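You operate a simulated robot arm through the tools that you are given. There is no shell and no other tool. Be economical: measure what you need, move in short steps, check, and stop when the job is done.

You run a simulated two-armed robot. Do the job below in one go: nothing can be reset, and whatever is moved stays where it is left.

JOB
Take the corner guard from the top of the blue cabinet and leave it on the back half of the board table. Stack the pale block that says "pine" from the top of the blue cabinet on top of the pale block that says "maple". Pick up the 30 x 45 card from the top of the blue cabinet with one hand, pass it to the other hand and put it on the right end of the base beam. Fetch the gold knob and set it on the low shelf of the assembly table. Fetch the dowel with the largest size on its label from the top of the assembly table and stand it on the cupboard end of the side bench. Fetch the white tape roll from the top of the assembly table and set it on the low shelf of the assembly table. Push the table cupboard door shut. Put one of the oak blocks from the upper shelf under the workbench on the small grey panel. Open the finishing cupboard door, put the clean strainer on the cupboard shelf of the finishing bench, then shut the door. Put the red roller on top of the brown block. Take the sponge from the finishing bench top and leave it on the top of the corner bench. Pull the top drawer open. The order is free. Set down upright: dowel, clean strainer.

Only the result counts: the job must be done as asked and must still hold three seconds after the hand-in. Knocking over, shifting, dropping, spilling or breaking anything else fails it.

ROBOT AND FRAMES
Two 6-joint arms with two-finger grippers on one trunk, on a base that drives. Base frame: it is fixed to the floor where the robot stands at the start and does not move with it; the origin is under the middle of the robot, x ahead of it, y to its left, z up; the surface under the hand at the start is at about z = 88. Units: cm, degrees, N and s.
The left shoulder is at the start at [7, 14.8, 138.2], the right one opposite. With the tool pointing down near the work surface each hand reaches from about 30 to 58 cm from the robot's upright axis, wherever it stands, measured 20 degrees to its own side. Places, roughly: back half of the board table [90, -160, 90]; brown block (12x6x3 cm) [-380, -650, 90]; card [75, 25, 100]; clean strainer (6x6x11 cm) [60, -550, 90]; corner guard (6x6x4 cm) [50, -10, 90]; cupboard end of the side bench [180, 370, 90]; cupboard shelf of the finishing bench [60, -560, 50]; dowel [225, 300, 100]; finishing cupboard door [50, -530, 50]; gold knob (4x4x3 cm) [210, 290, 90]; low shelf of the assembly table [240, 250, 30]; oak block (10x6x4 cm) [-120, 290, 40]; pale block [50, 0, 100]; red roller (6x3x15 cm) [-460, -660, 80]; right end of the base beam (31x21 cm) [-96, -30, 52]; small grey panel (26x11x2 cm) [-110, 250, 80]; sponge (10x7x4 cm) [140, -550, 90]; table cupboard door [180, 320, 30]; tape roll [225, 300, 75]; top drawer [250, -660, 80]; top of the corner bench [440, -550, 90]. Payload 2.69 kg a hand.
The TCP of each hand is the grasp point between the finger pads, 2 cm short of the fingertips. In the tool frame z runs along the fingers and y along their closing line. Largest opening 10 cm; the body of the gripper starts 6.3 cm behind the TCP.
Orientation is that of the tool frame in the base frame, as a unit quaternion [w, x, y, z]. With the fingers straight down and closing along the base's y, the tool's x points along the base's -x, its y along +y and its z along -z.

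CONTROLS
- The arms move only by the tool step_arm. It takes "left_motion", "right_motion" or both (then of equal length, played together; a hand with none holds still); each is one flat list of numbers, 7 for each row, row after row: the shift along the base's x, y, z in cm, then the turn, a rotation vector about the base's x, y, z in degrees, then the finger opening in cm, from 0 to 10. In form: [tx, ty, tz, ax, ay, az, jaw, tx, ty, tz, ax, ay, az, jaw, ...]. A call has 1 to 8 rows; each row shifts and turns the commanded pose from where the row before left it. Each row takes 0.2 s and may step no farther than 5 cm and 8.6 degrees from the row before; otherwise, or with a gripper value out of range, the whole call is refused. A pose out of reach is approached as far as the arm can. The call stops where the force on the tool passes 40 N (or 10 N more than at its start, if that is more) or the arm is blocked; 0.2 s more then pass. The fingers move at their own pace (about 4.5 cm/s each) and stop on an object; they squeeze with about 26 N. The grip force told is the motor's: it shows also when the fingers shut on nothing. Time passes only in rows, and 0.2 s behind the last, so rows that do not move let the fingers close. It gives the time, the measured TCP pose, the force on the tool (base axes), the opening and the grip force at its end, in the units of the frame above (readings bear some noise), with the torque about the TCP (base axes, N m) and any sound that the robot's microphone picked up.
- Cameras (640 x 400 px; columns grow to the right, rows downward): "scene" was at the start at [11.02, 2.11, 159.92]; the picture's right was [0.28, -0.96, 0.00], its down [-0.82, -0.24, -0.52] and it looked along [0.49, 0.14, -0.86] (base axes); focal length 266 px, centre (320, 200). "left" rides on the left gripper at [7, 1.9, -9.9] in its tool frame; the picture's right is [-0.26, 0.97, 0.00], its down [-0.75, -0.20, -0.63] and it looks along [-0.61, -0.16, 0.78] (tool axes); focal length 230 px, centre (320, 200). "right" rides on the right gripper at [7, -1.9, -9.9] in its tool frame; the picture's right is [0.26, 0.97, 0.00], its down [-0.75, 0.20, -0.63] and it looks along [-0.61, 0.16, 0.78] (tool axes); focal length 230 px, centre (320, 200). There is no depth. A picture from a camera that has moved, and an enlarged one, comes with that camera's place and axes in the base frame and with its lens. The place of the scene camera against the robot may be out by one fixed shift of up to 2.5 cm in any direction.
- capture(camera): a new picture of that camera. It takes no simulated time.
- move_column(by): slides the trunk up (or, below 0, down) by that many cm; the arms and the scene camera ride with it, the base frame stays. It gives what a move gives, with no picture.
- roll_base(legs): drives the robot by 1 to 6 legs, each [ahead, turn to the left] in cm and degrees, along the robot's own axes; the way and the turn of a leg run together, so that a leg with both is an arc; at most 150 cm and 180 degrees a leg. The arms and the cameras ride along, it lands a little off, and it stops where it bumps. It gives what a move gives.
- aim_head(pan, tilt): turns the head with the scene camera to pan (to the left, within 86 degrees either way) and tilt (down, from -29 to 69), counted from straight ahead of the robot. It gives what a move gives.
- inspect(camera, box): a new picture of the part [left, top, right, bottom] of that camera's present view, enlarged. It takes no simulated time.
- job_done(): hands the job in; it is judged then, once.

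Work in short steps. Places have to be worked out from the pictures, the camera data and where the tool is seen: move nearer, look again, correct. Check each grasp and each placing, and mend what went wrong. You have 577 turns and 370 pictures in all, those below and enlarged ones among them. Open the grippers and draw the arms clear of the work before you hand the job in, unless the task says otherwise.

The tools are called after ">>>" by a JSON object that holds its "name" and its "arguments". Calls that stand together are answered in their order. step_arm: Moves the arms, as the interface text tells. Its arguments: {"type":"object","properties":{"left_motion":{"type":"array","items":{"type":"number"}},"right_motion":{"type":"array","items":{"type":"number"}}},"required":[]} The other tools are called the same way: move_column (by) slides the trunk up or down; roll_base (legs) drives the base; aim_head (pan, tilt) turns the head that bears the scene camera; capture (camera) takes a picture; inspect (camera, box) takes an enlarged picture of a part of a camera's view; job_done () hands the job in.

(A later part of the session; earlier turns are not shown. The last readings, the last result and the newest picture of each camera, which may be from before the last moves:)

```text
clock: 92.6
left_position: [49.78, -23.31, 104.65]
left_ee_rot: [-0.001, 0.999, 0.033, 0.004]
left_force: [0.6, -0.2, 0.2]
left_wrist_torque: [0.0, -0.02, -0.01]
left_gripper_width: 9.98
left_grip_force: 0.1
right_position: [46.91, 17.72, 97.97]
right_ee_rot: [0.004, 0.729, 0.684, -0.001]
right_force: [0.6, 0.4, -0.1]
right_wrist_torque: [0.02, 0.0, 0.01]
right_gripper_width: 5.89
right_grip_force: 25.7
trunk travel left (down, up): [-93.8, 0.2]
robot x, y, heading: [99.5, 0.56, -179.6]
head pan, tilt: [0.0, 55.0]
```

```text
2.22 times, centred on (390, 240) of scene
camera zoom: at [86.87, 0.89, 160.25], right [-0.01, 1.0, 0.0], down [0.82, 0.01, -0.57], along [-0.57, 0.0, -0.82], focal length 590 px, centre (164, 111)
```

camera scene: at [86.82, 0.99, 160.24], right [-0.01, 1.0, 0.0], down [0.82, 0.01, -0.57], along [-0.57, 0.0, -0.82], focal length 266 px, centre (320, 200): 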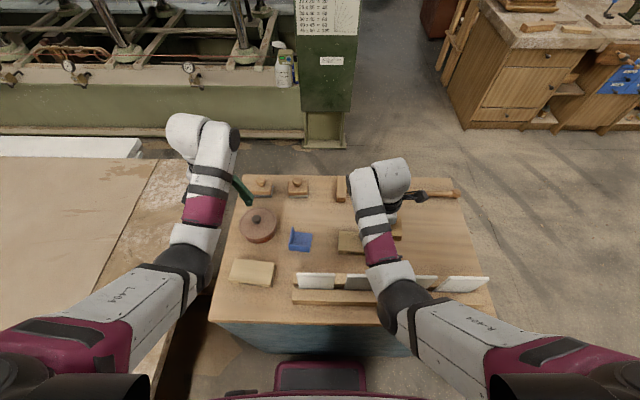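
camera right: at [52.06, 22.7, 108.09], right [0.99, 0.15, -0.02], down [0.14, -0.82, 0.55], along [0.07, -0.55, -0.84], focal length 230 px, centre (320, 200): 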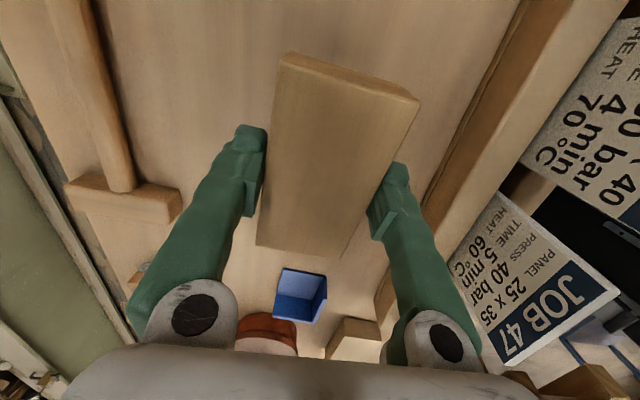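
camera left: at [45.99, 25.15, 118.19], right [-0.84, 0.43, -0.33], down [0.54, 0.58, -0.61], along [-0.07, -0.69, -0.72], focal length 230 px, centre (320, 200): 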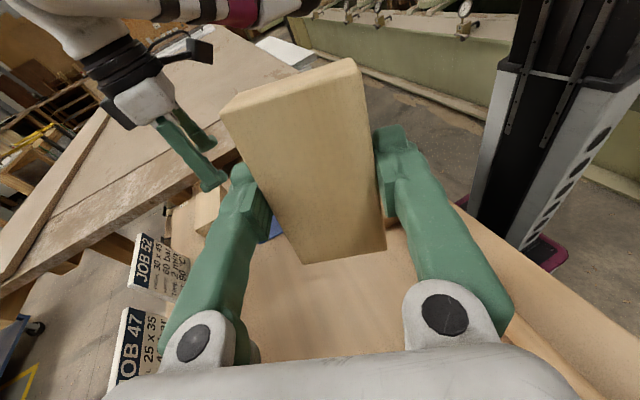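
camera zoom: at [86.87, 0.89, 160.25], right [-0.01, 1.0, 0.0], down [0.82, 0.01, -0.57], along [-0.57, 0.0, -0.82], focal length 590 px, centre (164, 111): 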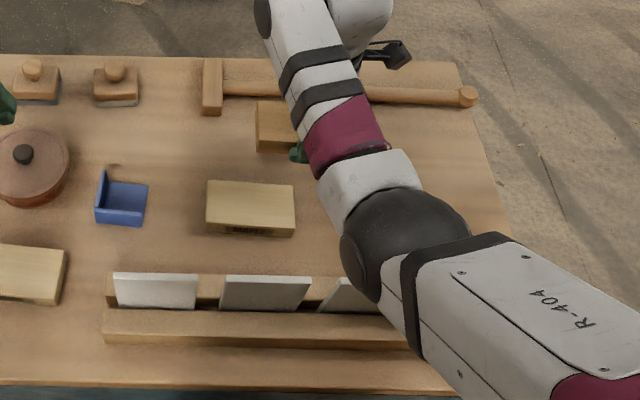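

Cards look fine. Back the base off 9 cm.

>>> {"name": "roll_base", "arguments": {"legs": [[-9, 0]]}}

>>> {"name": "capture", "arguments": {"camera": "right"}}

>>> {"name": "inspect", "arguments": {"camera": "scene", "box": [220, 130, 500, 305]}}

```text
clock: 93.7
left_position: [57.08, -23.11, 103.91]
left_ee_rot: [0.0, 0.999, 0.032, 0.011]
left_force: [-0.9, -0.9, 0.0]
left_wrist_torque: [0.01, -0.02, -0.01]
left_gripper_width: 9.96
left_grip_force: 0.0
right_position: [54.34, 17.73, 97.27]
right_ee_rot: [0.008, 0.729, 0.684, 0.004]
right_force: [-0.5, -0.5, -0.6]
right_wrist_torque: [0.0, 0.03, 0.04]
right_gripper_width: 5.92
right_grip_force: 26.2
trunk travel left (down, up): [-93.8, 0.2]
robot x, y, heading: [108.46, 0.88, -179.7]
head pan, tilt: [0.0, 55.0]
```

```text
309 pictures are left
camera right: at [52.68, 24.98, 107.14], right [0.98, 0.2, 0.02], down [0.14, -0.76, 0.64], along [0.14, -0.62, -0.77], focal length 230 px, centre (320, 200)
```

right: 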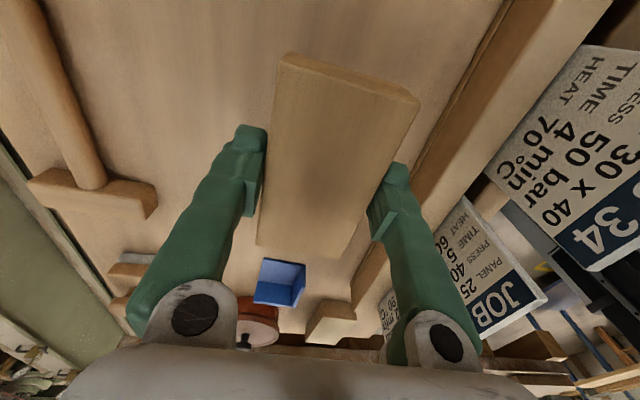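

```text
2.29 times, centred on (360, 218) of scene
camera zoom: at [93.24, 1.0, 160.16], right [-0.01, 1.0, 0.0], down [0.83, 0.01, -0.56], along [-0.56, 0.0, -0.83], focal length 607 px, centre (229, 160)
```

zoom: 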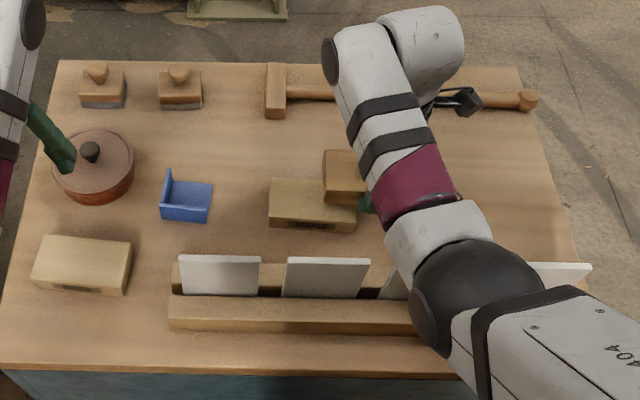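

Now shift over the maple block (y 17.7 → 10.6).

>>> {"name": "step_arm", "arguments": {"right_motion": [0, -2.3, 0.5, 0, 0, 0, 2, 0, -2.4, 0.5, 0, 0, 0, 2, 0, -2.3, 0, 0, 0, 0, 2, 0, 0, 0, 0, 0, 0, 2]}}

>>> {"name": "inspect", "arguments": {"camera": "scene", "box": [280, 170, 440, 270]}}

>>> {"name": "capture", "arguments": {"camera": "left"}}

```text
clock: 94.7
left_position: [58.45, -23.06, 104.49]
left_ee_rot: [-0.001, 0.999, 0.032, 0.004]
left_force: [0.1, 0.1, -0.5]
left_wrist_torque: [0.0, 0.0, 0.0]
left_gripper_width: 10.02
left_grip_force: 0.0
right_position: [55.81, 10.79, 98.83]
right_ee_rot: [0.003, 0.73, 0.684, -0.002]
right_force: [0.4, -0.2, -1.9]
right_wrist_torque: [0.01, 0.0, 0.0]
right_gripper_width: 5.91
right_grip_force: 26.6
trunk travel left (down, up): [-93.8, 0.2]
robot x, y, heading: [108.42, 0.58, -179.6]
head pan, tilt: [0.0, 55.0]
```

```text
4.00 times, centred on (360, 220) of scene
camera zoom: at [95.57, 1.05, 160.23], right [-0.01, 1.0, 0.0], down [0.82, 0.01, -0.57], along [-0.57, 0.0, -0.82], focal length 1062 px, centre (160, 120)
```

zoom: 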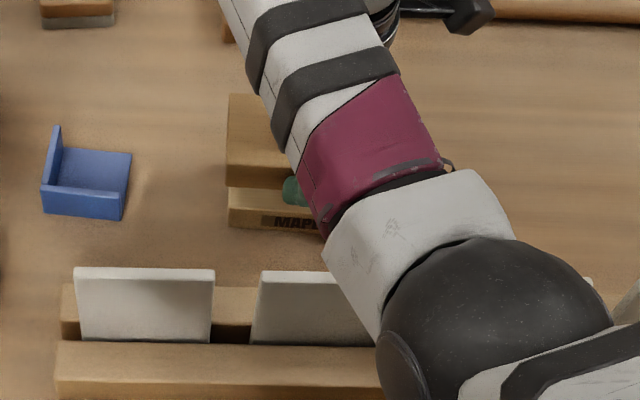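

```text
306 pictures are left
camera left: at [65.35, -24.56, 114.47], right [-0.2, -0.98, 0.0], down [-0.77, 0.15, 0.62], along [-0.61, 0.12, -0.78], focal length 230 px, centre (320, 200)
```

left: 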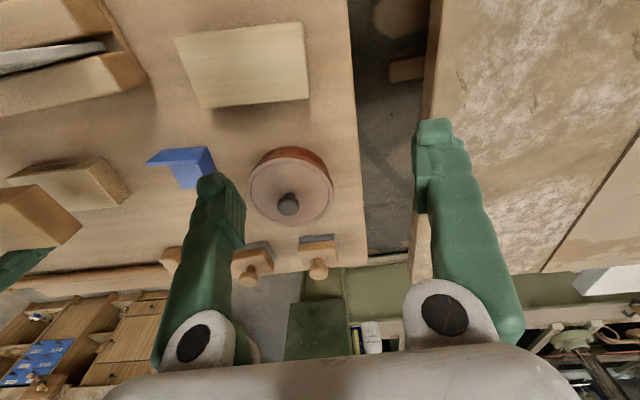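

Align x by -1.35 and lower to contact gently.

>>> {"name": "step_arm", "arguments": {"right_motion": [-1.35, -0.1, 0, 0, 0, 0, 2, 0, 0, -3, 0, 0, 0, 2, 0, 0, -1.2, 0, 0, 0, 2, 0, 0, -0.3, 0, 0, 0, 2, 0, 0, 0, 0, 0, 0, 2]}}

>>> {"name": "inspect", "arguments": {"camera": "scene", "box": [280, 170, 440, 270]}}

>>> {"name": "inspect", "arguments": {"camera": "left", "box": [0, 120, 160, 300]}}

```text
clock: 95.9
left_position: [58.52, -23.19, 104.48]
left_ee_rot: [0.0, 0.999, 0.033, 0.004]
left_force: [-0.1, -0.1, -1.0]
left_wrist_torque: [0.01, 0.01, -0.02]
left_gripper_width: 10.02
left_grip_force: 0.0
right_position: [54.44, 10.7, 94.53]
right_ee_rot: [0.003, 0.729, 0.684, -0.002]
right_force: [-0.7, -0.5, -0.4]
right_wrist_torque: [0.01, -0.04, 0.0]
right_gripper_width: 5.9
right_grip_force: 25.9
trunk travel left (down, up): [-93.8, 0.2]
robot x, y, heading: [108.52, 1.18, -179.5]
head pan, tilt: [0.0, 55.0]
```

```text
4.00 times, centred on (360, 220) of scene
camera zoom: at [95.61, 1.0, 160.23], right [-0.01, 1.0, 0.0], down [0.82, 0.01, -0.57], along [-0.57, 0.0, -0.82], focal length 1062 px, centre (160, 120)
```

zoom: 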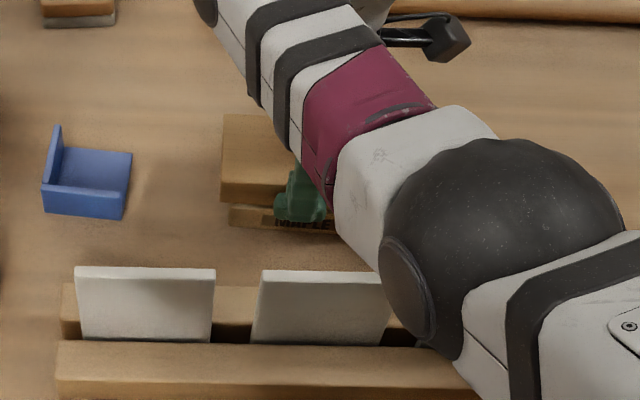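

```text
2.22 times, centred on (80, 210) of left
camera zoom: at [65.42, -24.61, 114.45], right [-0.19, -0.98, 0.0], down [-0.77, 0.15, 0.63], along [-0.61, 0.12, -0.78], focal length 511 px, centre (853, 178)
```

zoom: 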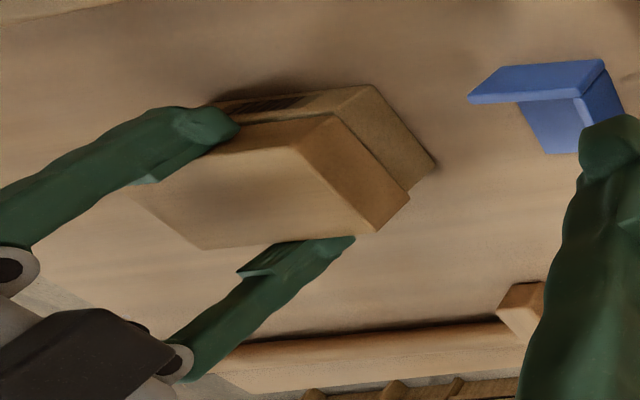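

Aligned within ~1 cm (pine ~1 cm toward -y). Nudge +0.8 in y and lower to contact, then release.

>>> {"name": "step_arm", "arguments": {"right_motion": [0, 0.8, 0, 0, 0, 0, 2, 0, 0, -0.3, 0, 0, 0, 2, 0, 0, -0.2, 0, 0, 0, 2, 0, 0, -0.2, 0, 0, 0, 2, 0, 0, 0, 0, 0, 0, 2]}}

```text
clock: 97.1
left_position: [58.62, -23.03, 104.58]
left_ee_rot: [-0.001, 0.999, 0.032, 0.003]
left_force: [-0.5, 1.0, -0.6]
left_wrist_torque: [0.01, 0.0, -0.02]
left_gripper_width: 10.0
left_grip_force: 0.0
right_position: [54.3, 11.46, 93.85]
right_ee_rot: [0.002, 0.73, 0.684, -0.001]
right_force: [-0.9, 0.9, 1.2]
right_wrist_torque: [-0.16, 0.06, 0.01]
right_gripper_width: 5.87
right_grip_force: 25.5
trunk travel left (down, up): [-93.8, 0.2]
robot x, y, heading: [108.13, 1.39, -179.7]
head pan, tilt: [0.0, 55.0]
```

Contact beginning. Lower slightly more, release, and lift off.

>>> {"name": "step_arm", "arguments": {"right_motion": [0, 0, -0.15, 0, 0, 0, 2, 0, 0, 0, 0, 0, 0, 6.2, 0, 0, 0, 0, 0, 0, 7.5, 0, 0, 0, 0, 0, 0, 10, 0, 0, 2, 0, 0, 0, 10, 0, 0, 3, 0, 0, 0, 10, -1, 0, 3, 0, 0, 0, 10]}}

>>> {"name": "step_arm", "arguments": {"right_motion": [-1, 1.5, 1, 0, 0, -8.5, 10, -1, 1.5, 1, 0, 0, -8.5, 10, 0, 1.5, 0, 0, 0, -8.5, 10, 0, 1.5, 0, 0, 0, -8.5, 10, 0, 1.5, 0, 0, 0, -8.5, 10, 0, 1, 0, 0, 0, -8.5, 10, 0, 1, 0, 0, 0, -8.5, 10, 0, 1, 0, 0, 0, -8.5, 10]}}

>>> {"name": "capture", "arguments": {"camera": "scene"}}

```text
clock: 98.7
left_position: [58.58, -23.08, 104.58]
left_ee_rot: [-0.001, 0.999, 0.032, 0.003]
left_force: [0.3, 0.3, 0.2]
left_wrist_torque: [0.01, 0.0, 0.04]
left_gripper_width: 10.02
left_grip_force: 0.0
right_position: [53.56, 11.67, 101.68]
right_ee_rot: [0.003, 0.73, 0.684, -0.001]
right_force: [-0.9, -0.1, -0.3]
right_wrist_torque: [0.02, -0.03, -0.03]
right_gripper_width: 9.98
right_grip_force: 0.1
trunk travel left (down, up): [-93.8, 0.2]
robot x, y, heading: [108.34, 0.6, -179.5]
head pan, tilt: [0.0, 55.0]
```

```text
clock: 100.5
left_position: [58.62, -22.99, 104.66]
left_ee_rot: [-0.002, 0.999, 0.032, 0.002]
left_force: [0.5, -0.4, 1.1]
left_wrist_torque: [-0.03, -0.02, 0.02]
left_gripper_width: 10.01
left_grip_force: 0.1
right_position: [51.42, 21.95, 103.52]
right_ee_rot: [0.002, 0.988, 0.157, -0.002]
right_force: [0.0, 0.4, 0.9]
right_wrist_torque: [0.01, 0.02, -0.02]
right_gripper_width: 9.99
right_grip_force: 0.1
trunk travel left (down, up): [-93.8, 0.2]
robot x, y, heading: [108.81, 0.77, -179.6]
head pan, tilt: [0.0, 55.0]
```

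```text
303 pictures are left
camera scene: at [95.75, 1.11, 160.24], right [-0.01, 1.0, 0.0], down [0.82, 0.01, -0.57], along [-0.57, 0.0, -0.82], focal length 266 px, centre (320, 200)
```

scene: 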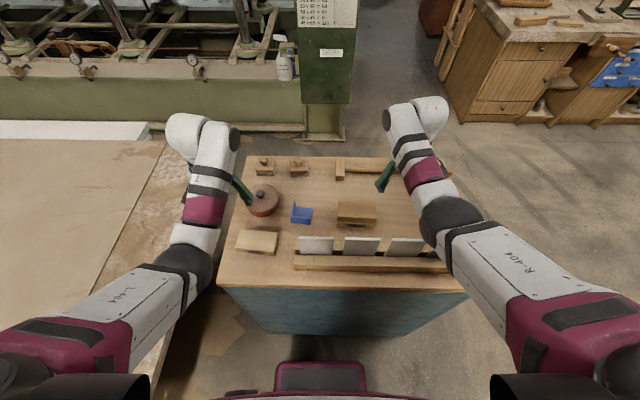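

Stack done. Now the card: zoom on the rack to locate the 30x45 (JOB 52) card.

>>> {"name": "roll_base", "arguments": {"legs": [[-5, 0]]}}

>>> {"name": "inspect", "arguments": {"camera": "scene", "box": [230, 130, 470, 280]}}

>>> {"name": "capture", "arguments": {"camera": "left"}}

```text
clock: 101.4
left_position: [62.55, -23.15, 104.15]
left_ee_rot: [-0.001, 0.999, 0.033, 0.008]
left_force: [-1.0, 0.4, -0.4]
left_wrist_torque: [0.03, -0.08, 0.02]
left_gripper_width: 9.99
left_grip_force: 0.2
right_position: [55.23, 21.88, 103.16]
right_ee_rot: [0.001, 0.987, 0.158, 0.002]
right_force: [-0.6, 0.0, -1.4]
right_wrist_torque: [0.01, -0.07, 0.01]
right_gripper_width: 10.0
right_grip_force: 0.1
trunk travel left (down, up): [-93.8, 0.2]
robot x, y, heading: [113.03, 0.87, -179.8]
head pan, tilt: [0.0, 55.0]
```

```text
2.67 times, centred on (350, 205) of scene
camera zoom: at [99.16, 1.01, 160.14], right [-0.01, 1.0, 0.0], down [0.82, 0.01, -0.57], along [-0.57, 0.0, -0.82], focal length 708 px, centre (240, 187)
```

zoom: 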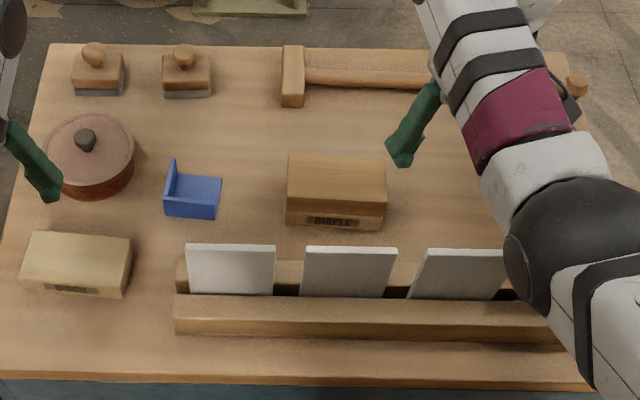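

```text
301 pictures are left
camera left: at [69.34, -24.59, 114.1], right [-0.19, -0.98, -0.01], down [-0.77, 0.15, 0.62], along [-0.61, 0.12, -0.79], focal length 230 px, centre (320, 200)
```

left: 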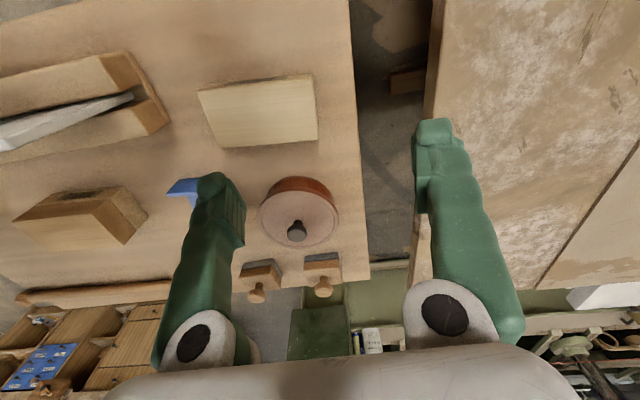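

Stack looks good. Now turn the left hand -90° (closing along x) and move near the card, keeping height.

>>> {"name": "step_arm", "arguments": {"left_motion": [0, 0.8, 0.5, 0, 0, -8.5, 10, 0, 0.8, 0.5, 0, 0, -8.5, 10, 0, 0.8, 0.5, 0, 0, -8.5, 10, 0, 0.8, 0.5, 0, 0, -8.5, 10, 0, 0.8, 0.5, 0, 0, -8.5, 10, 0, 0.8, 0.5, 0, 0, -8.5, 10, 0, 0.8, 0.5, 0, 0, -8.5, 10, 0, 0.8, 0.5, 0, 0, -8.5, 10]}}

>>> {"name": "step_arm", "arguments": {"left_motion": [0, 0.8, 0, 0, 0, -8.5, 8, 0, 0.8, 0, 0, 0, -8.5, 8, 0, 0.8, 0, 0, 0, -8.5, 8]}}

>>> {"name": "capture", "arguments": {"camera": "left"}}

```text
clock: 103.2
left_position: [61.19, -16.64, 105.89]
left_ee_rot: [0.001, 0.847, -0.532, 0.002]
left_force: [0.3, 0.3, -0.1]
left_wrist_torque: [-0.01, 0.06, -0.01]
left_gripper_width: 9.99
left_grip_force: 0.0
left hand out of reach, approached as far as the arm can: row 1, 2, 3, 4, 6, 7, 8
right_position: [56.34, 22.02, 103.66]
right_ee_rot: [0.002, 0.987, 0.159, -0.003]
right_force: [-0.8, -0.9, 0.0]
right_wrist_torque: [0.01, 0.02, -0.01]
right_gripper_width: 9.99
right_grip_force: 0.0
trunk travel left (down, up): [-93.8, 0.2]
robot x, y, heading: [113.41, 0.98, -179.7]
head pan, tilt: [0.0, 55.0]
```

```text
clock: 104.0
left_position: [60.98, -14.26, 105.9]
left_ee_rot: [0.001, 0.708, -0.707, 0.002]
left_force: [-0.3, 0.1, 0.4]
left_wrist_torque: [-0.05, -0.02, 0.02]
left_gripper_width: 7.98
left_grip_force: 0.1
right_position: [56.22, 21.98, 103.67]
right_ee_rot: [0.0, 0.987, 0.159, -0.003]
right_force: [-0.4, 0.2, -0.1]
right_wrist_torque: [0.03, -0.02, 0.0]
right_gripper_width: 9.99
right_grip_force: 0.0
trunk travel left (down, up): [-93.8, 0.2]
robot x, y, heading: [113.38, 1.38, -179.5]
head pan, tilt: [0.0, 55.0]
```

```text
300 pictures are left
camera left: at [59.01, -21.16, 115.86], right [-0.97, 0.26, 0.0], down [0.2, 0.75, 0.63], along [0.16, 0.6, -0.78], focal length 230 px, centre (320, 200)
```

left: 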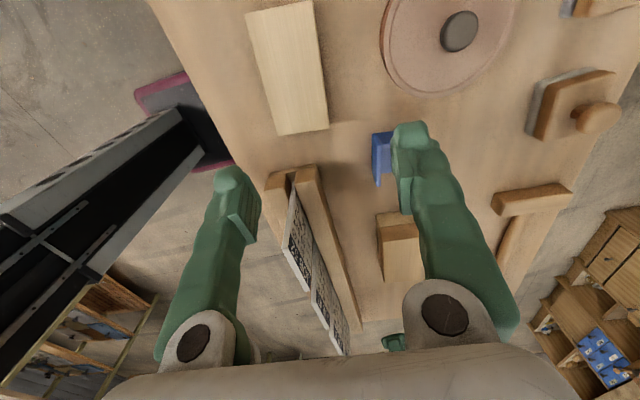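

Back the base 8 cm so the card is within the left hand's comfortable range.

>>> {"name": "roll_base", "arguments": {"legs": [[-8, 0]]}}

>>> {"name": "capture", "arguments": {"camera": "left"}}

>>> {"name": "inspect", "arguments": {"camera": "scene", "box": [230, 110, 470, 260]}}

```text
clock: 105.0
left_position: [67.66, -14.29, 105.24]
left_ee_rot: [-0.003, 0.709, -0.705, 0.008]
left_force: [0.4, -0.3, 0.4]
left_wrist_torque: [0.03, -0.05, -0.01]
left_gripper_width: 8.03
left_grip_force: 0.2
right_position: [62.84, 21.89, 102.92]
right_ee_rot: [0.002, 0.987, 0.159, 0.005]
right_force: [-0.2, 0.3, 0.3]
right_wrist_torque: [0.05, -0.01, 0.0]
right_gripper_width: 9.99
right_grip_force: 0.1
trunk travel left (down, up): [-93.8, 0.2]
robot x, y, heading: [121.51, 0.95, -179.6]
head pan, tilt: [0.0, 55.0]
```

```text
299 pictures are left
camera left: at [65.5, -21.25, 115.15], right [-0.97, 0.25, -0.02], down [0.19, 0.76, 0.63], along [0.17, 0.6, -0.78], focal length 230 px, centre (320, 200)
```

left: 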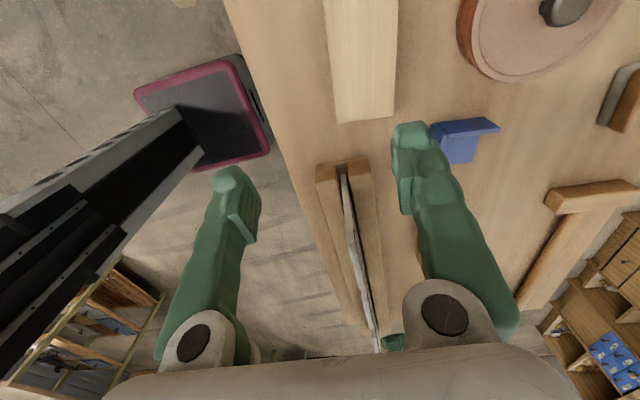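

```text
2.67 times, centred on (350, 185) of scene
camera zoom: at [106.42, 1.05, 160.14], right [-0.01, 1.0, 0.0], down [0.83, 0.01, -0.56], along [-0.56, 0.0, -0.83], focal length 708 px, centre (240, 240)
```

zoom: 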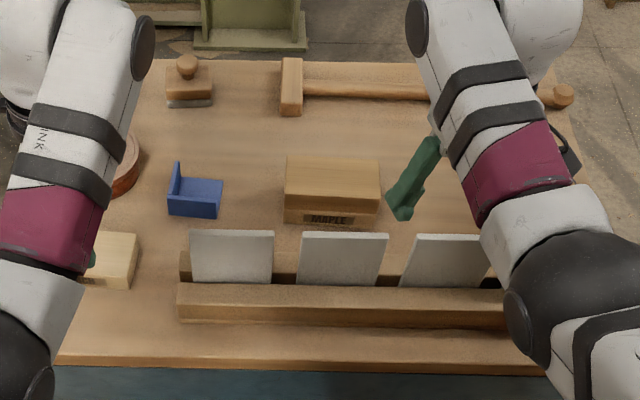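

>>> {"name": "step_arm", "arguments": {"left_motion": [0, 0, 0, 0, 0, 0, 7]}}

>>> {"name": "inspect", "arguments": {"camera": "left", "box": [300, 140, 420, 360]}}

```text
clock: 105.5
left_position: [69.58, -14.17, 106.12]
left_ee_rot: [0.002, 0.709, -0.705, 0.001]
left_force: [-0.7, -0.4, -0.8]
left_wrist_torque: [-0.06, -0.12, 0.02]
left_gripper_width: 7.0
left_grip_force: 0.0
right_position: [64.58, 22.04, 103.67]
right_ee_rot: [0.001, 0.987, 0.16, -0.004]
right_force: [-1.3, 0.7, -0.7]
right_wrist_torque: [0.03, -0.15, -0.02]
right_gripper_width: 9.99
right_grip_force: 0.0
trunk travel left (down, up): [-93.8, 0.2]
robot x, y, heading: [121.25, 1.16, -179.4]
head pan, tilt: [0.0, 55.0]
```

```text
1.82 times, centred on (360, 250) of left
camera zoom: at [67.58, -21.13, 115.98], right [-0.97, 0.25, 0.0], down [0.2, 0.75, 0.63], along [0.16, 0.61, -0.78], focal length 418 px, centre (247, 109)
```

zoom: 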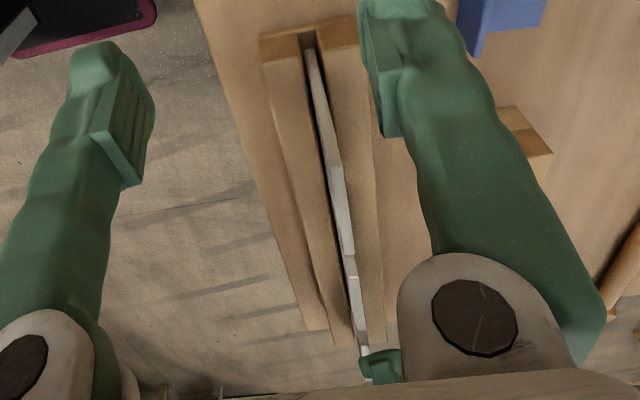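

Card is vertical at x≈67.25, y −3.9…4.4, top z≈100.3. Move the left hand over y≈−1.5 and check alignment.

>>> {"name": "step_arm", "arguments": {"left_motion": [-1.1, 4, 0, 0, 0, 0, 6, -1.2, 4.5, 0, 0, 0, 0, 6, 0, 4.2, 0, 0, 0, 0, 6, 0, 0, 0, 0, 0, 0, 6]}}

>>> {"name": "capture", "arguments": {"camera": "left"}}

```text
clock: 106.5
left_position: [66.81, -1.75, 105.86]
left_ee_rot: [0.002, 0.709, -0.705, 0.002]
left_force: [0.9, 0.3, 0.0]
left_wrist_torque: [0.01, 0.02, -0.01]
left_gripper_width: 6.0
left_grip_force: 0.1
right_position: [64.45, 21.88, 103.81]
right_ee_rot: [0.0, 0.987, 0.16, -0.002]
right_force: [-0.1, 0.3, -0.6]
right_wrist_torque: [0.06, 0.0, -0.05]
right_gripper_width: 9.99
right_grip_force: 0.1
trunk travel left (down, up): [-93.8, 0.2]
robot x, y, heading: [121.33, 1.25, -179.3]
head pan, tilt: [0.0, 55.0]
```

```text
296 pictures are left
camera left: at [64.8, -8.68, 115.9], right [-0.97, 0.25, 0.0], down [0.2, 0.75, 0.63], along [0.16, 0.61, -0.78], focal length 230 px, centre (320, 200)
```

left: 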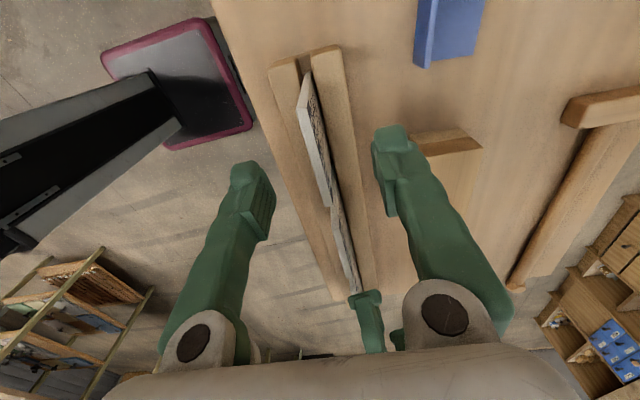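

Card top sits at x≈67.25. Shift +0.4 and descend to z≈98, then close.

>>> {"name": "step_arm", "arguments": {"left_motion": [0.4, 0.2, 0, 0, 0, 0, 6, 0, 0, -4, 0, 0, 0, 6, 0, 0, -3.8, 0, 0, 0, 6, 0, 0, 0, 0, 0, 0, 3, 0, 0, 0, 0, 0, 0, 0, 0, 0, 0, 0, 0, 0, 0, 0, 0, 0, 0, 0, 0, 0]}}

>>> {"name": "capture", "arguments": {"camera": "left"}}

```text
clock: 108.0
left_position: [67.41, -1.75, 98.61]
left_ee_rot: [0.002, 0.709, -0.705, 0.003]
left_force: [-0.6, 0.1, 1.2]
left_wrist_torque: [0.0, 0.07, 0.0]
left_gripper_width: 0.68
left_grip_force: 26.3
left hand out of reach, approached as far as the arm can: row 3
right_position: [64.27, 21.86, 103.65]
right_ee_rot: [0.002, 0.987, 0.159, -0.003]
right_force: [-0.4, -0.1, 0.5]
right_wrist_torque: [-0.02, 0.01, -0.01]
right_gripper_width: 10.01
right_grip_force: 0.1
trunk travel left (down, up): [-93.8, 0.2]
robot x, y, heading: [121.35, 0.65, -179.4]
head pan, tilt: [0.0, 55.0]
```

```text
295 pictures are left
camera left: at [65.43, -8.68, 108.6], right [-0.97, 0.25, 0.0], down [0.2, 0.76, 0.63], along [0.16, 0.6, -0.78], focal length 230 px, centre (320, 200)
```

left: 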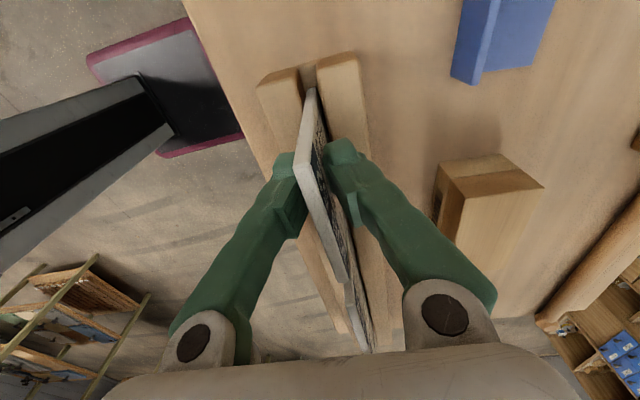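

Card gripped (0.7 cm thick). Lift straight up.

>>> {"name": "step_arm", "arguments": {"left_motion": [0, 0, 2, 0, 0, 0, 0, 0, 0, 3, 0, 0, 0, 0, 0, 0, 3, 0, 0, 0, 0, 0, 0, 3, 0, 0, 0, 0, 0, 0, 0, 0, 0, 0, 0]}}

>>> {"name": "capture", "arguments": {"camera": "scene"}}

```text
clock: 109.2
left_position: [67.2, -1.45, 109.53]
left_ee_rot: [0.001, 0.709, -0.705, 0.002]
left_force: [0.4, -0.5, -1.0]
left_wrist_torque: [0.02, 0.0, -0.01]
left_gripper_width: 0.65
left_grip_force: 26.6
right_position: [64.18, 21.96, 103.63]
right_ee_rot: [0.001, 0.987, 0.16, -0.003]
right_force: [0.0, 0.1, -0.7]
right_wrist_torque: [0.04, -0.04, -0.02]
right_gripper_width: 9.99
right_grip_force: 0.0
trunk travel left (down, up): [-93.8, 0.2]
robot x, y, heading: [121.48, 1.04, -179.5]
head pan, tilt: [0.0, 55.0]
```

```text
294 pictures are left
camera scene: at [108.61, 1.09, 160.24], right [-0.01, 1.0, 0.0], down [0.82, 0.01, -0.57], along [-0.57, 0.0, -0.82], focal length 266 px, centre (320, 200)
```

scene: 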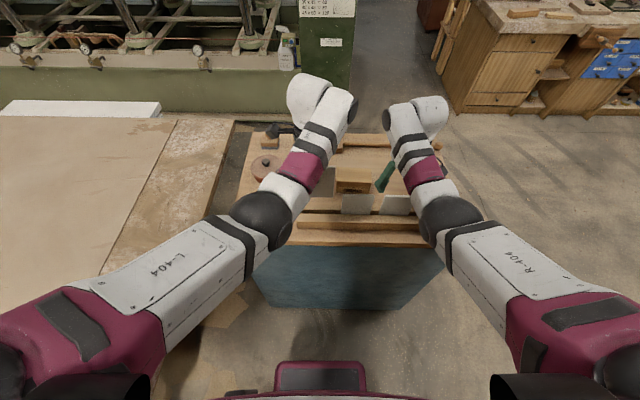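

Back away 25 cm so the handover takes place in free space.

>>> {"name": "roll_base", "arguments": {"legs": [[-25, 0]]}}

>>> {"name": "step_arm", "arguments": {"left_motion": [0, 0, 0, 0, 0, 0, 0]}}

```text
clock: 110.6
left_position: [80.1, -1.34, 108.95]
left_ee_rot: [-0.004, 0.711, -0.703, 0.009]
left_force: [1.5, -0.2, 1.1]
left_wrist_torque: [0.09, 0.07, -0.01]
left_gripper_width: 0.65
left_grip_force: 26.1
right_position: [77.0, 22.11, 102.87]
right_ee_rot: [0.003, 0.987, 0.16, 0.005]
right_force: [0.3, -1.1, 2.8]
right_wrist_torque: [0.09, 0.1, -0.04]
right_gripper_width: 9.98
right_grip_force: 0.1
trunk travel left (down, up): [-93.8, 0.2]
robot x, y, heading: [135.62, 0.96, -179.5]
head pan, tilt: [0.0, 55.0]
stopped in leg 1: the robot was blocked; the commanded pose is now the measured one
```

```text
clock: 111.1
left_position: [80.99, -8.23, 109.31]
left_ee_rot: [0.059, 0.746, -0.662, 0.032]
left_force: [-1.0, -1.4, -1.1]
left_wrist_torque: [0.0, -0.08, -0.03]
left_gripper_width: 0.67
left_grip_force: 26.4
right_position: [84.96, 23.39, 99.58]
right_ee_rot: [-0.002, 0.986, 0.138, 0.098]
right_force: [1.2, -0.2, -0.8]
right_wrist_torque: [0.02, -0.01, 0.02]
right_gripper_width: 9.99
right_grip_force: 0.0
trunk travel left (down, up): [-93.8, 0.2]
robot x, y, heading: [136.06, 1.01, -179.1]
head pan, tilt: [0.0, 55.0]
stopped in row 1 (right hand): the arm was blocked; the commanded pose is now the measured one
```

Something blocked. Look.

>>> {"name": "capture", "arguments": {"camera": "scene"}}

>>> {"name": "capture", "arguments": {"camera": "right"}}

```text
293 pictures are left
camera scene: at [117.63, 1.02, 160.17], right [-0.01, 1.0, 0.0], down [0.84, 0.01, -0.54], along [-0.54, -0.01, -0.84], focal length 266 px, centre (320, 200)
```

scene: 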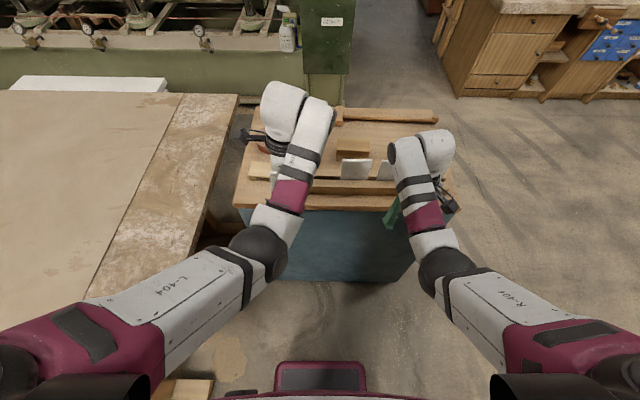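

```text
292 pictures are left
camera right: at [89.01, 26.79, 110.59], right [0.51, -0.86, 0.07], down [-0.77, -0.42, 0.48], along [-0.38, -0.3, -0.88], focal length 230 px, centre (320, 200)
```

right: 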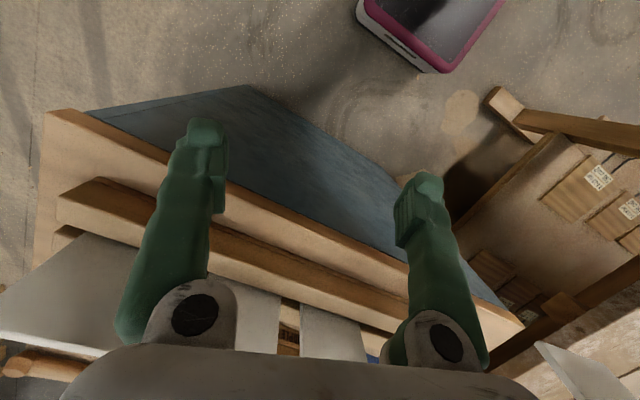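

The right hand may be rubbing a card. Raise the right hand straight up and check.

>>> {"name": "step_arm", "arguments": {"right_motion": [0, 0, 1, 0, 0, 0, 10, 0, 0, 2, 0, 0, 0, 10, 0, 0, 2, 0, 0, 0, 10, 0, 0, 2, 0, 0, 0, 10]}}

>>> {"name": "capture", "arguments": {"camera": "right"}}

>>> {"name": "inspect", "arguments": {"camera": "scene", "box": [220, 80, 480, 260]}}

```text
clock: 111.4
left_position: [86.69, -9.61, 110.94]
left_ee_rot: [0.085, 0.756, -0.649, 0.004]
left_force: [0.2, 0.9, -3.4]
left_wrist_torque: [-0.16, 0.06, -0.01]
left_gripper_width: 0.67
left_grip_force: 25.6
right_position: [89.32, 23.07, 102.77]
right_ee_rot: [-0.004, 0.989, 0.14, 0.037]
right_force: [0.7, 0.6, -0.1]
right_wrist_torque: [-0.02, 0.01, -0.04]
right_gripper_width: 9.99
right_grip_force: 0.1
trunk travel left (down, up): [-93.8, 0.2]
robot x, y, heading: [136.2, 1.31, -179.3]
head pan, tilt: [0.0, 55.0]
stopped in row 1 (left hand): the arm was blocked; the commanded pose is now the measured one
```

```text
291 pictures are left
camera right: at [94.75, 26.76, 113.15], right [0.52, -0.86, 0.02], down [-0.71, -0.41, 0.57], along [-0.48, -0.31, -0.82], focal length 230 px, centre (320, 200)
```

right: 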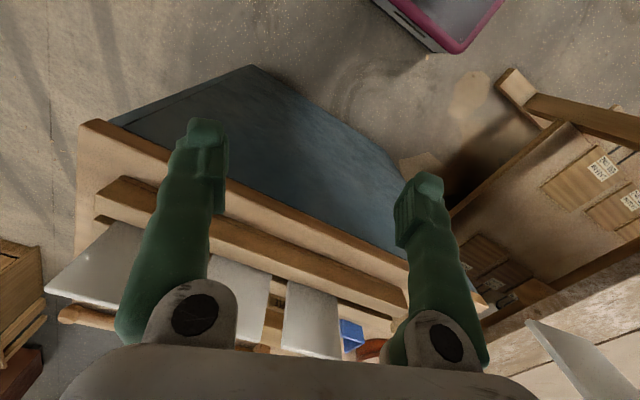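

```text
2.22 times, centred on (350, 170) of scene
camera zoom: at [125.41, 1.22, 160.39], right [-0.01, 1.0, 0.0], down [0.81, 0.01, -0.58], along [-0.58, -0.01, -0.81], focal length 590 px, centre (253, 267)
```

zoom: 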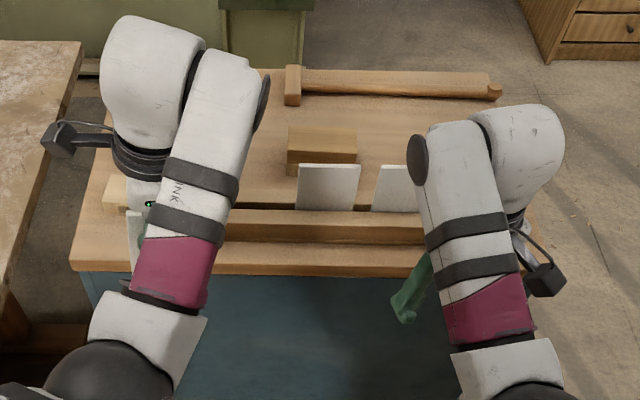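

Cards all stand. The arms are still settling; read again with a null row.

>>> {"name": "step_arm", "arguments": {"left_motion": [0, 0, 0, 0, 0, 0, 0, 0, 0, 0, 0, 0, 0, 0, 0, 0, 0, 0, 0, 0, 0]}}

>>> {"name": "capture", "arguments": {"camera": "scene"}}

```text
clock: 112.2
left_position: [85.47, -8.19, 110.87]
left_ee_rot: [0.072, 0.748, -0.66, 0.008]
left_force: [1.0, 0.8, -1.4]
left_wrist_torque: [-0.01, 0.07, 0.0]
left_gripper_width: 0.66
left_grip_force: 26.1
right_position: [88.35, 23.13, 102.17]
right_ee_rot: [-0.003, 0.988, 0.141, 0.061]
right_force: [0.3, 0.5, 0.5]
right_wrist_torque: [0.0, 0.01, -0.01]
right_gripper_width: 10.02
right_grip_force: 0.1
trunk travel left (down, up): [-93.8, 0.2]
robot x, y, heading: [136.21, 1.23, -179.4]
head pan, tilt: [0.0, 55.0]
```

```text
289 pictures are left
camera scene: at [124.38, 1.13, 160.33], right [-0.01, 1.0, 0.0], down [0.82, 0.01, -0.58], along [-0.58, -0.01, -0.82], focal length 266 px, centre (320, 200)
```

scene: 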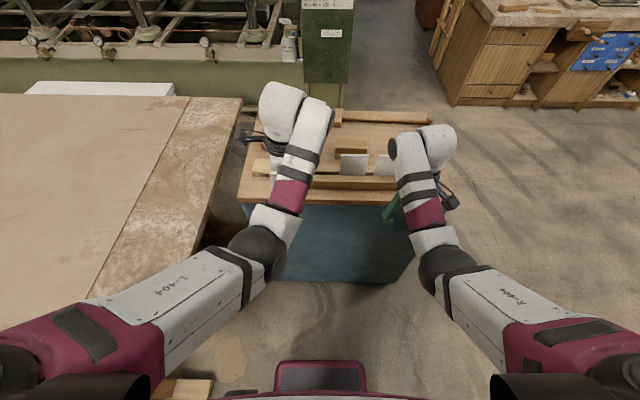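

The robot is static with hands clear. Straighten the left hand and swing the right hand to point sideways (toward −y) for the handover.

>>> {"name": "step_arm", "arguments": {"left_motion": [0.6, 0, 0.3, 3.25, -2.6, -3.55, 0, 0.6, 0, 0.3, 3.25, -2.6, -3.55, 0, 0.6, 0, 0.3, 0, 0, 0, 0, 0.6, 0, 0.2, 0, 0, 0, 0, 0, 0, 0, 0, 0, 0, 0, 0, 0, 0, 0, 0, 0, 0, 0, 0, 0, 0, 0, 0, 0, 0, 0, 0, 0, 0, 0, 0], "right_motion": [0, 1, 0.5, -3.29, -4.45, -5.96, 10, 0, 1, 0.5, -3.29, -4.45, -5.96, 10, 0, 1, 0.5, -3.29, -4.45, -5.96, 10, 0, 1, 0.5, -3.29, -4.45, -5.96, 10, 0, 0.5, 0.5, -3.29, -4.45, -5.96, 10, 0, 0.5, 0.5, -3.29, -4.45, -5.96, 10, 0, 0, 0.5, -3.29, -4.45, -5.96, 10, 0, 0, 0, -3.29, -4.45, -5.96, 10]}}

>>> {"name": "step_arm", "arguments": {"right_motion": [0, 0, 0, -3.29, -4.45, -5.96, 10, 0, 0, 0, -3.29, -4.45, -5.96, 8, 0, 0, 0, -3.29, -4.45, -5.96, 8, 0, 0, 0, -3.29, -4.45, -5.96, 8, 0, 0, 0, -3.29, -4.45, -5.96, 8, 0, 0, 0, -3.29, -4.45, -5.96, 8, 0, 0, 0, -3.29, -4.45, -5.96, 8]}}

>>> {"name": "capture", "arguments": {"camera": "scene"}}

>>> {"name": "capture", "arguments": {"camera": "right"}}

```text
clock: 114.0
left_position: [83.95, -6.31, 108.39]
left_ee_rot: [0.008, -0.705, 0.709, -0.01]
left_force: [-0.2, -0.4, -1.5]
left_wrist_torque: [-0.06, 0.03, 0.02]
left_gripper_width: 0.7
left_grip_force: 25.4
left hand out of reach, approached as far as the arm can: row 1, 2, 3, 4
right_position: [89.75, 27.84, 105.28]
right_ee_rot: [0.281, 0.869, -0.255, 0.318]
right_force: [0.5, 0.5, -1.1]
right_wrist_torque: [0.0, 0.01, 0.0]
right_gripper_width: 9.99
right_grip_force: 0.0
right hand out of reach, approached as far as the arm can: row 1, 5, 6, 7, 8
trunk travel left (down, up): [-93.8, 0.2]
robot x, y, heading: [136.04, 1.23, -179.5]
head pan, tilt: [0.0, 55.0]
```

```text
clock: 115.6
left_position: [84.02, -6.42, 108.22]
left_ee_rot: [0.008, -0.706, 0.708, -0.01]
left_force: [0.0, 0.4, -1.1]
left_wrist_torque: [-0.03, 0.0, 0.02]
left_gripper_width: 0.68
left_grip_force: 26.1
right_position: [91.07, 26.79, 105.63]
right_ee_rot: [-0.459, -0.537, 0.54, -0.458]
right_force: [1.2, -0.5, -0.4]
right_wrist_torque: [0.01, 0.01, 0.03]
right_gripper_width: 8.02
right_grip_force: 0.1
right hand out of reach, approached as far as the arm can: row 1, 2, 3
trunk travel left (down, up): [-93.8, 0.2]
robot x, y, heading: [136.24, 1.23, -179.5]
head pan, tilt: [0.0, 55.0]
```

```text
288 pictures are left
camera scene: at [123.34, 1.22, 160.25], right [-0.01, 1.0, 0.0], down [0.82, 0.01, -0.57], along [-0.57, -0.01, -0.82], focal length 266 px, centre (320, 200)
```

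scene: 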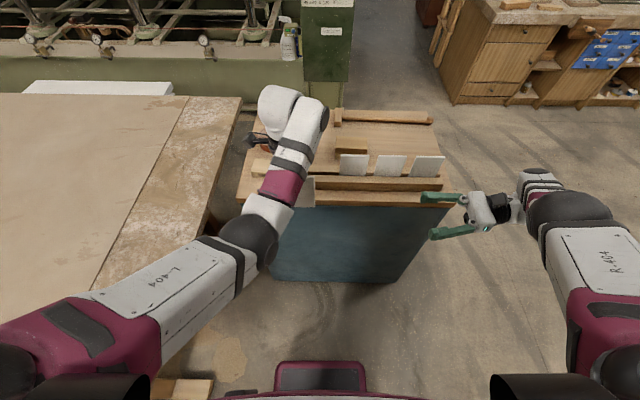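

```text
287 pictures are left
camera right: at [92.94, 35.51, 114.19], right [-0.97, -0.04, 0.25], down [-0.2, 0.74, -0.64], along [-0.16, -0.67, -0.73], focal length 230 px, centre (320, 200)
```

right: 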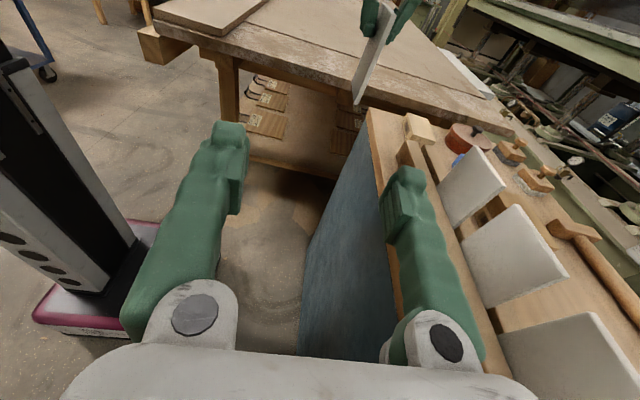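

Line up the right hand with the card (x≈84, z≈102) and check before closing in.

>>> {"name": "step_arm", "arguments": {"right_motion": [-1.8, -3, -0.9, 0, 0, 0, 7, -1.8, -3, -0.9, 0, 0, 0, 7, -1.8, -3, -0.9, 0, 0, 0, 7, -1.7, -3, -0.8, 0, 0, 0, 7, 0, 0, 0, 0, 0, 0, 7]}}

>>> {"name": "capture", "arguments": {"camera": "right"}}

>>> {"name": "inspect", "arguments": {"camera": "scene", "box": [240, 120, 520, 295]}}

```text
clock: 116.8
left_position: [83.97, -6.48, 108.35]
left_ee_rot: [0.009, -0.705, 0.709, -0.009]
left_force: [0.1, -0.5, -1.4]
left_wrist_torque: [0.01, 0.02, 0.01]
left_gripper_width: 0.64
left_grip_force: 26.3
right_position: [85.71, 13.95, 103.57]
right_ee_rot: [-0.459, -0.538, 0.54, -0.457]
right_force: [0.4, 0.5, 0.2]
right_wrist_torque: [0.02, 0.0, 0.01]
right_gripper_width: 7.01
right_grip_force: 0.2
right hand out of reach, approached as far as the arm can: row 2, 3, 4
trunk travel left (down, up): [-93.8, 0.2]
robot x, y, heading: [136.07, 1.03, -179.6]
head pan, tilt: [0.0, 55.0]
```

```text
286 pictures are left
camera right: at [87.51, 22.74, 112.09], right [-0.97, -0.04, 0.25], down [-0.2, 0.74, -0.64], along [-0.16, -0.67, -0.73], focal length 230 px, centre (320, 200)
```

right: 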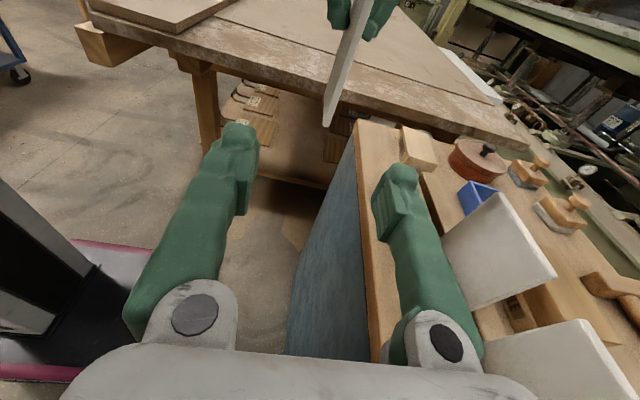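

```text
2.29 times, centred on (380, 208) of scene
camera zoom: at [123.33, 1.21, 160.25], right [-0.01, 1.0, 0.0], down [0.82, 0.01, -0.57], along [-0.57, -0.01, -0.82], focal length 607 px, centre (183, 183)
```

zoom: 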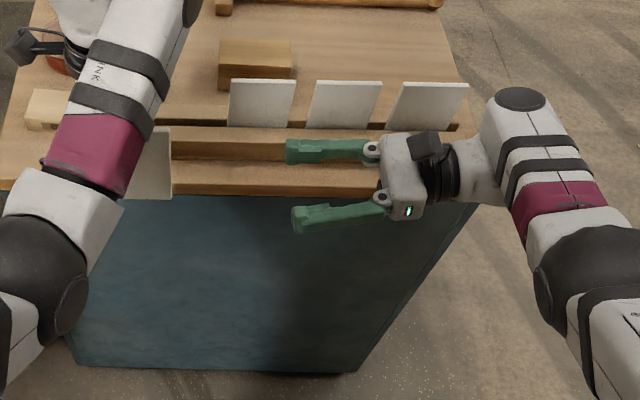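

>>> {"name": "step_arm", "arguments": {"right_motion": [0, -4, 0.2, 0, 0, 0, 7, 0, -4, 0.2, 0, 0, 0, 7, 0, -3, 0.3, 0, 0, 0, 7, 0, 0, 0, 0, 0, 0, 7]}}

>>> {"name": "capture", "arguments": {"camera": "right"}}

```text
clock: 117.8
left_position: [84.1, -6.41, 108.38]
left_ee_rot: [0.008, -0.705, 0.709, -0.01]
left_force: [0.2, 0.6, -0.2]
left_wrist_torque: [-0.02, 0.0, 0.0]
left_gripper_width: 0.69
left_grip_force: 25.4
right_position: [85.63, 3.17, 104.16]
right_ee_rot: [-0.458, -0.538, 0.54, -0.457]
right_force: [0.1, 0.2, -1.0]
right_wrist_torque: [0.0, 0.03, 0.01]
right_gripper_width: 7.0
right_grip_force: 0.1
trunk travel left (down, up): [-93.8, 0.2]
robot x, y, heading: [136.32, 1.17, -179.5]
head pan, tilt: [0.0, 55.0]
```

```text
284 pictures are left
camera right: at [87.48, 11.94, 112.64], right [-0.97, -0.04, 0.25], down [-0.2, 0.74, -0.64], along [-0.16, -0.67, -0.73], focal length 230 px, centre (320, 200)
```

right: 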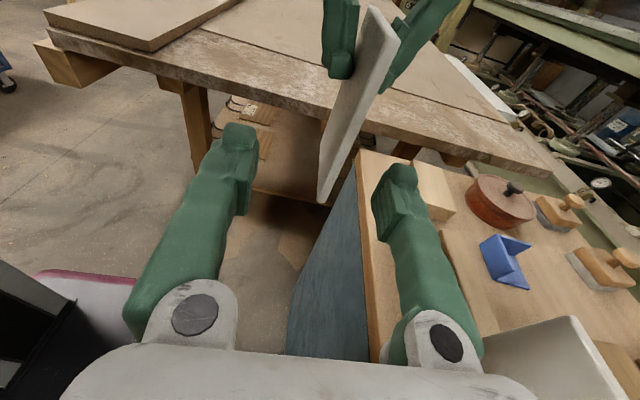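

>>> {"name": "step_arm", "arguments": {"right_motion": [-1.2, -2.5, -0.5, 0, 0, 0, 6, 0, -2.8, -0.4, 0, 0, 0, 6, 0, 0, 0, 0, 0, 0, 6]}}

>>> {"name": "capture", "arguments": {"camera": "right"}}

```text
clock: 118.6
left_position: [84.06, -6.3, 108.42]
left_ee_rot: [0.008, -0.705, 0.709, -0.009]
left_force: [0.4, -0.2, -0.3]
left_wrist_torque: [-0.06, -0.01, 0.01]
left_gripper_width: 0.67
left_grip_force: 26.0
right_position: [84.71, -2.13, 103.3]
right_ee_rot: [-0.458, -0.539, 0.539, -0.457]
right_force: [0.6, -0.8, 0.0]
right_wrist_torque: [0.01, 0.02, -0.03]
right_gripper_width: 6.01
right_grip_force: 0.2
trunk travel left (down, up): [-93.8, 0.2]
robot x, y, heading: [135.93, 1.36, -179.4]
head pan, tilt: [0.0, 55.0]
```

```text
283 pictures are left
camera right: at [86.59, 6.58, 111.69], right [-0.97, -0.04, 0.26], down [-0.2, 0.74, -0.64], along [-0.16, -0.67, -0.73], focal length 230 px, centre (320, 200)
```

right: 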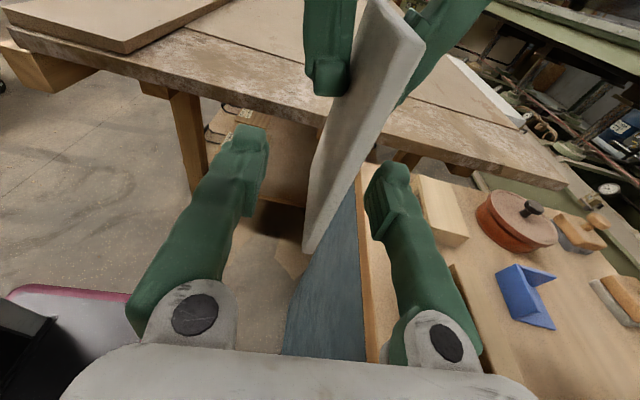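

Card is between the right fingers; close.

>>> {"name": "step_arm", "arguments": {"right_motion": [0, 0, 0, 0, 0, 0, 3, 0, 0, 0, 0, 0, 0, 0, 0, 0, 0, 0, 0, 0, 0, 0, 0, 0, 0, 0, 0, 0, 0, 0, 0, 0, 0, 0, 0]}}

>>> {"name": "capture", "arguments": {"camera": "right"}}

```text
clock: 119.8
left_position: [84.06, -6.42, 108.3]
left_ee_rot: [0.01, -0.705, 0.709, -0.011]
left_force: [11.4, 4.5, 3.0]
left_wrist_torque: [0.26, -0.15, -0.22]
left_gripper_width: 0.67
left_grip_force: 26.1
right_position: [84.73, -2.22, 103.25]
right_ee_rot: [-0.459, -0.538, 0.54, -0.457]
right_force: [-10.6, -3.8, -3.6]
right_wrist_torque: [0.08, -0.42, -0.18]
right_gripper_width: 0.83
right_grip_force: 25.7
trunk travel left (down, up): [-93.8, 0.2]
robot x, y, heading: [136.09, 1.31, -179.4]
head pan, tilt: [0.0, 55.0]
```

```text
282 pictures are left
camera right: at [86.49, 6.55, 111.68], right [-0.97, -0.04, 0.25], down [-0.2, 0.74, -0.64], along [-0.17, -0.67, -0.73], focal length 230 px, centre (320, 200)
```

right: 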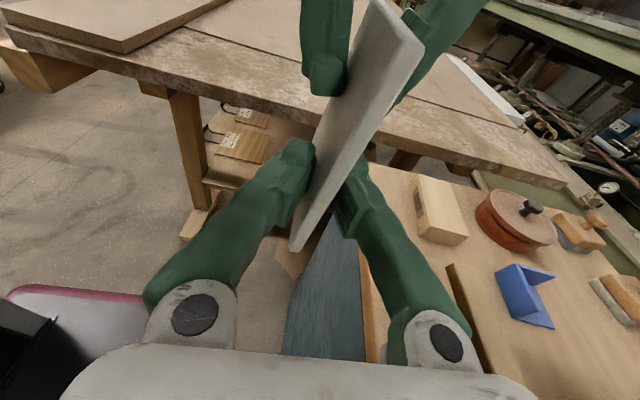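

Both hold it. Release with the left hand and raise it.

>>> {"name": "step_arm", "arguments": {"left_motion": [0, 0, 0, 0, 0, 0, 4, 0, 0, 0, 0, 0, 0, 7, 0, 0, 0, 0, 0, 0, 7, -1, 0, 2, 0, 0, 0, 7, -1, -1, 3, 0, 0, 0, 7, -1, -2, 0, 0, 0, 0, 7, 0, -3, 0, 0, 0, 0, 7]}}

>>> {"name": "capture", "arguments": {"camera": "right"}}

```text
clock: 121.4
left_position: [79.61, -12.07, 112.65]
left_ee_rot: [0.01, -0.704, 0.71, -0.008]
left_force: [-0.4, -0.7, -0.1]
left_wrist_torque: [0.01, 0.01, 0.02]
left_gripper_width: 6.98
left_grip_force: 0.0
left hand out of reach, approached as far as the arm can: row 4, 5
right_position: [84.75, -2.36, 103.2]
right_ee_rot: [-0.458, -0.539, 0.541, -0.456]
right_force: [-0.1, -0.5, 0.1]
right_wrist_torque: [-0.01, -0.01, -0.02]
right_gripper_width: 0.67
right_grip_force: 25.5
trunk travel left (down, up): [-93.8, 0.2]
robot x, y, heading: [136.14, 1.28, -179.1]
head pan, tilt: [0.0, 55.0]
```

```text
281 pictures are left
camera right: at [86.53, 6.37, 111.68], right [-0.97, -0.04, 0.25], down [-0.2, 0.74, -0.64], along [-0.16, -0.67, -0.73], focal length 230 px, centre (320, 200)
```

right: 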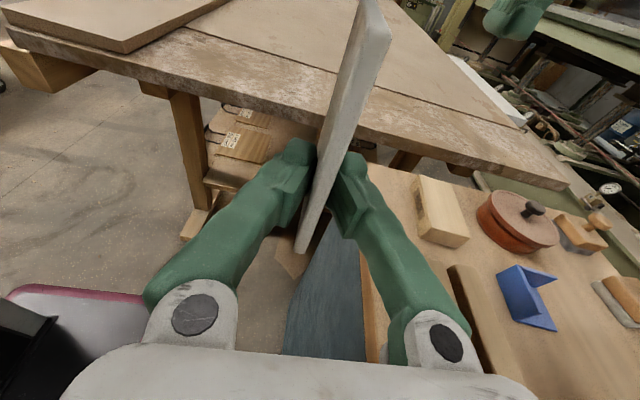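

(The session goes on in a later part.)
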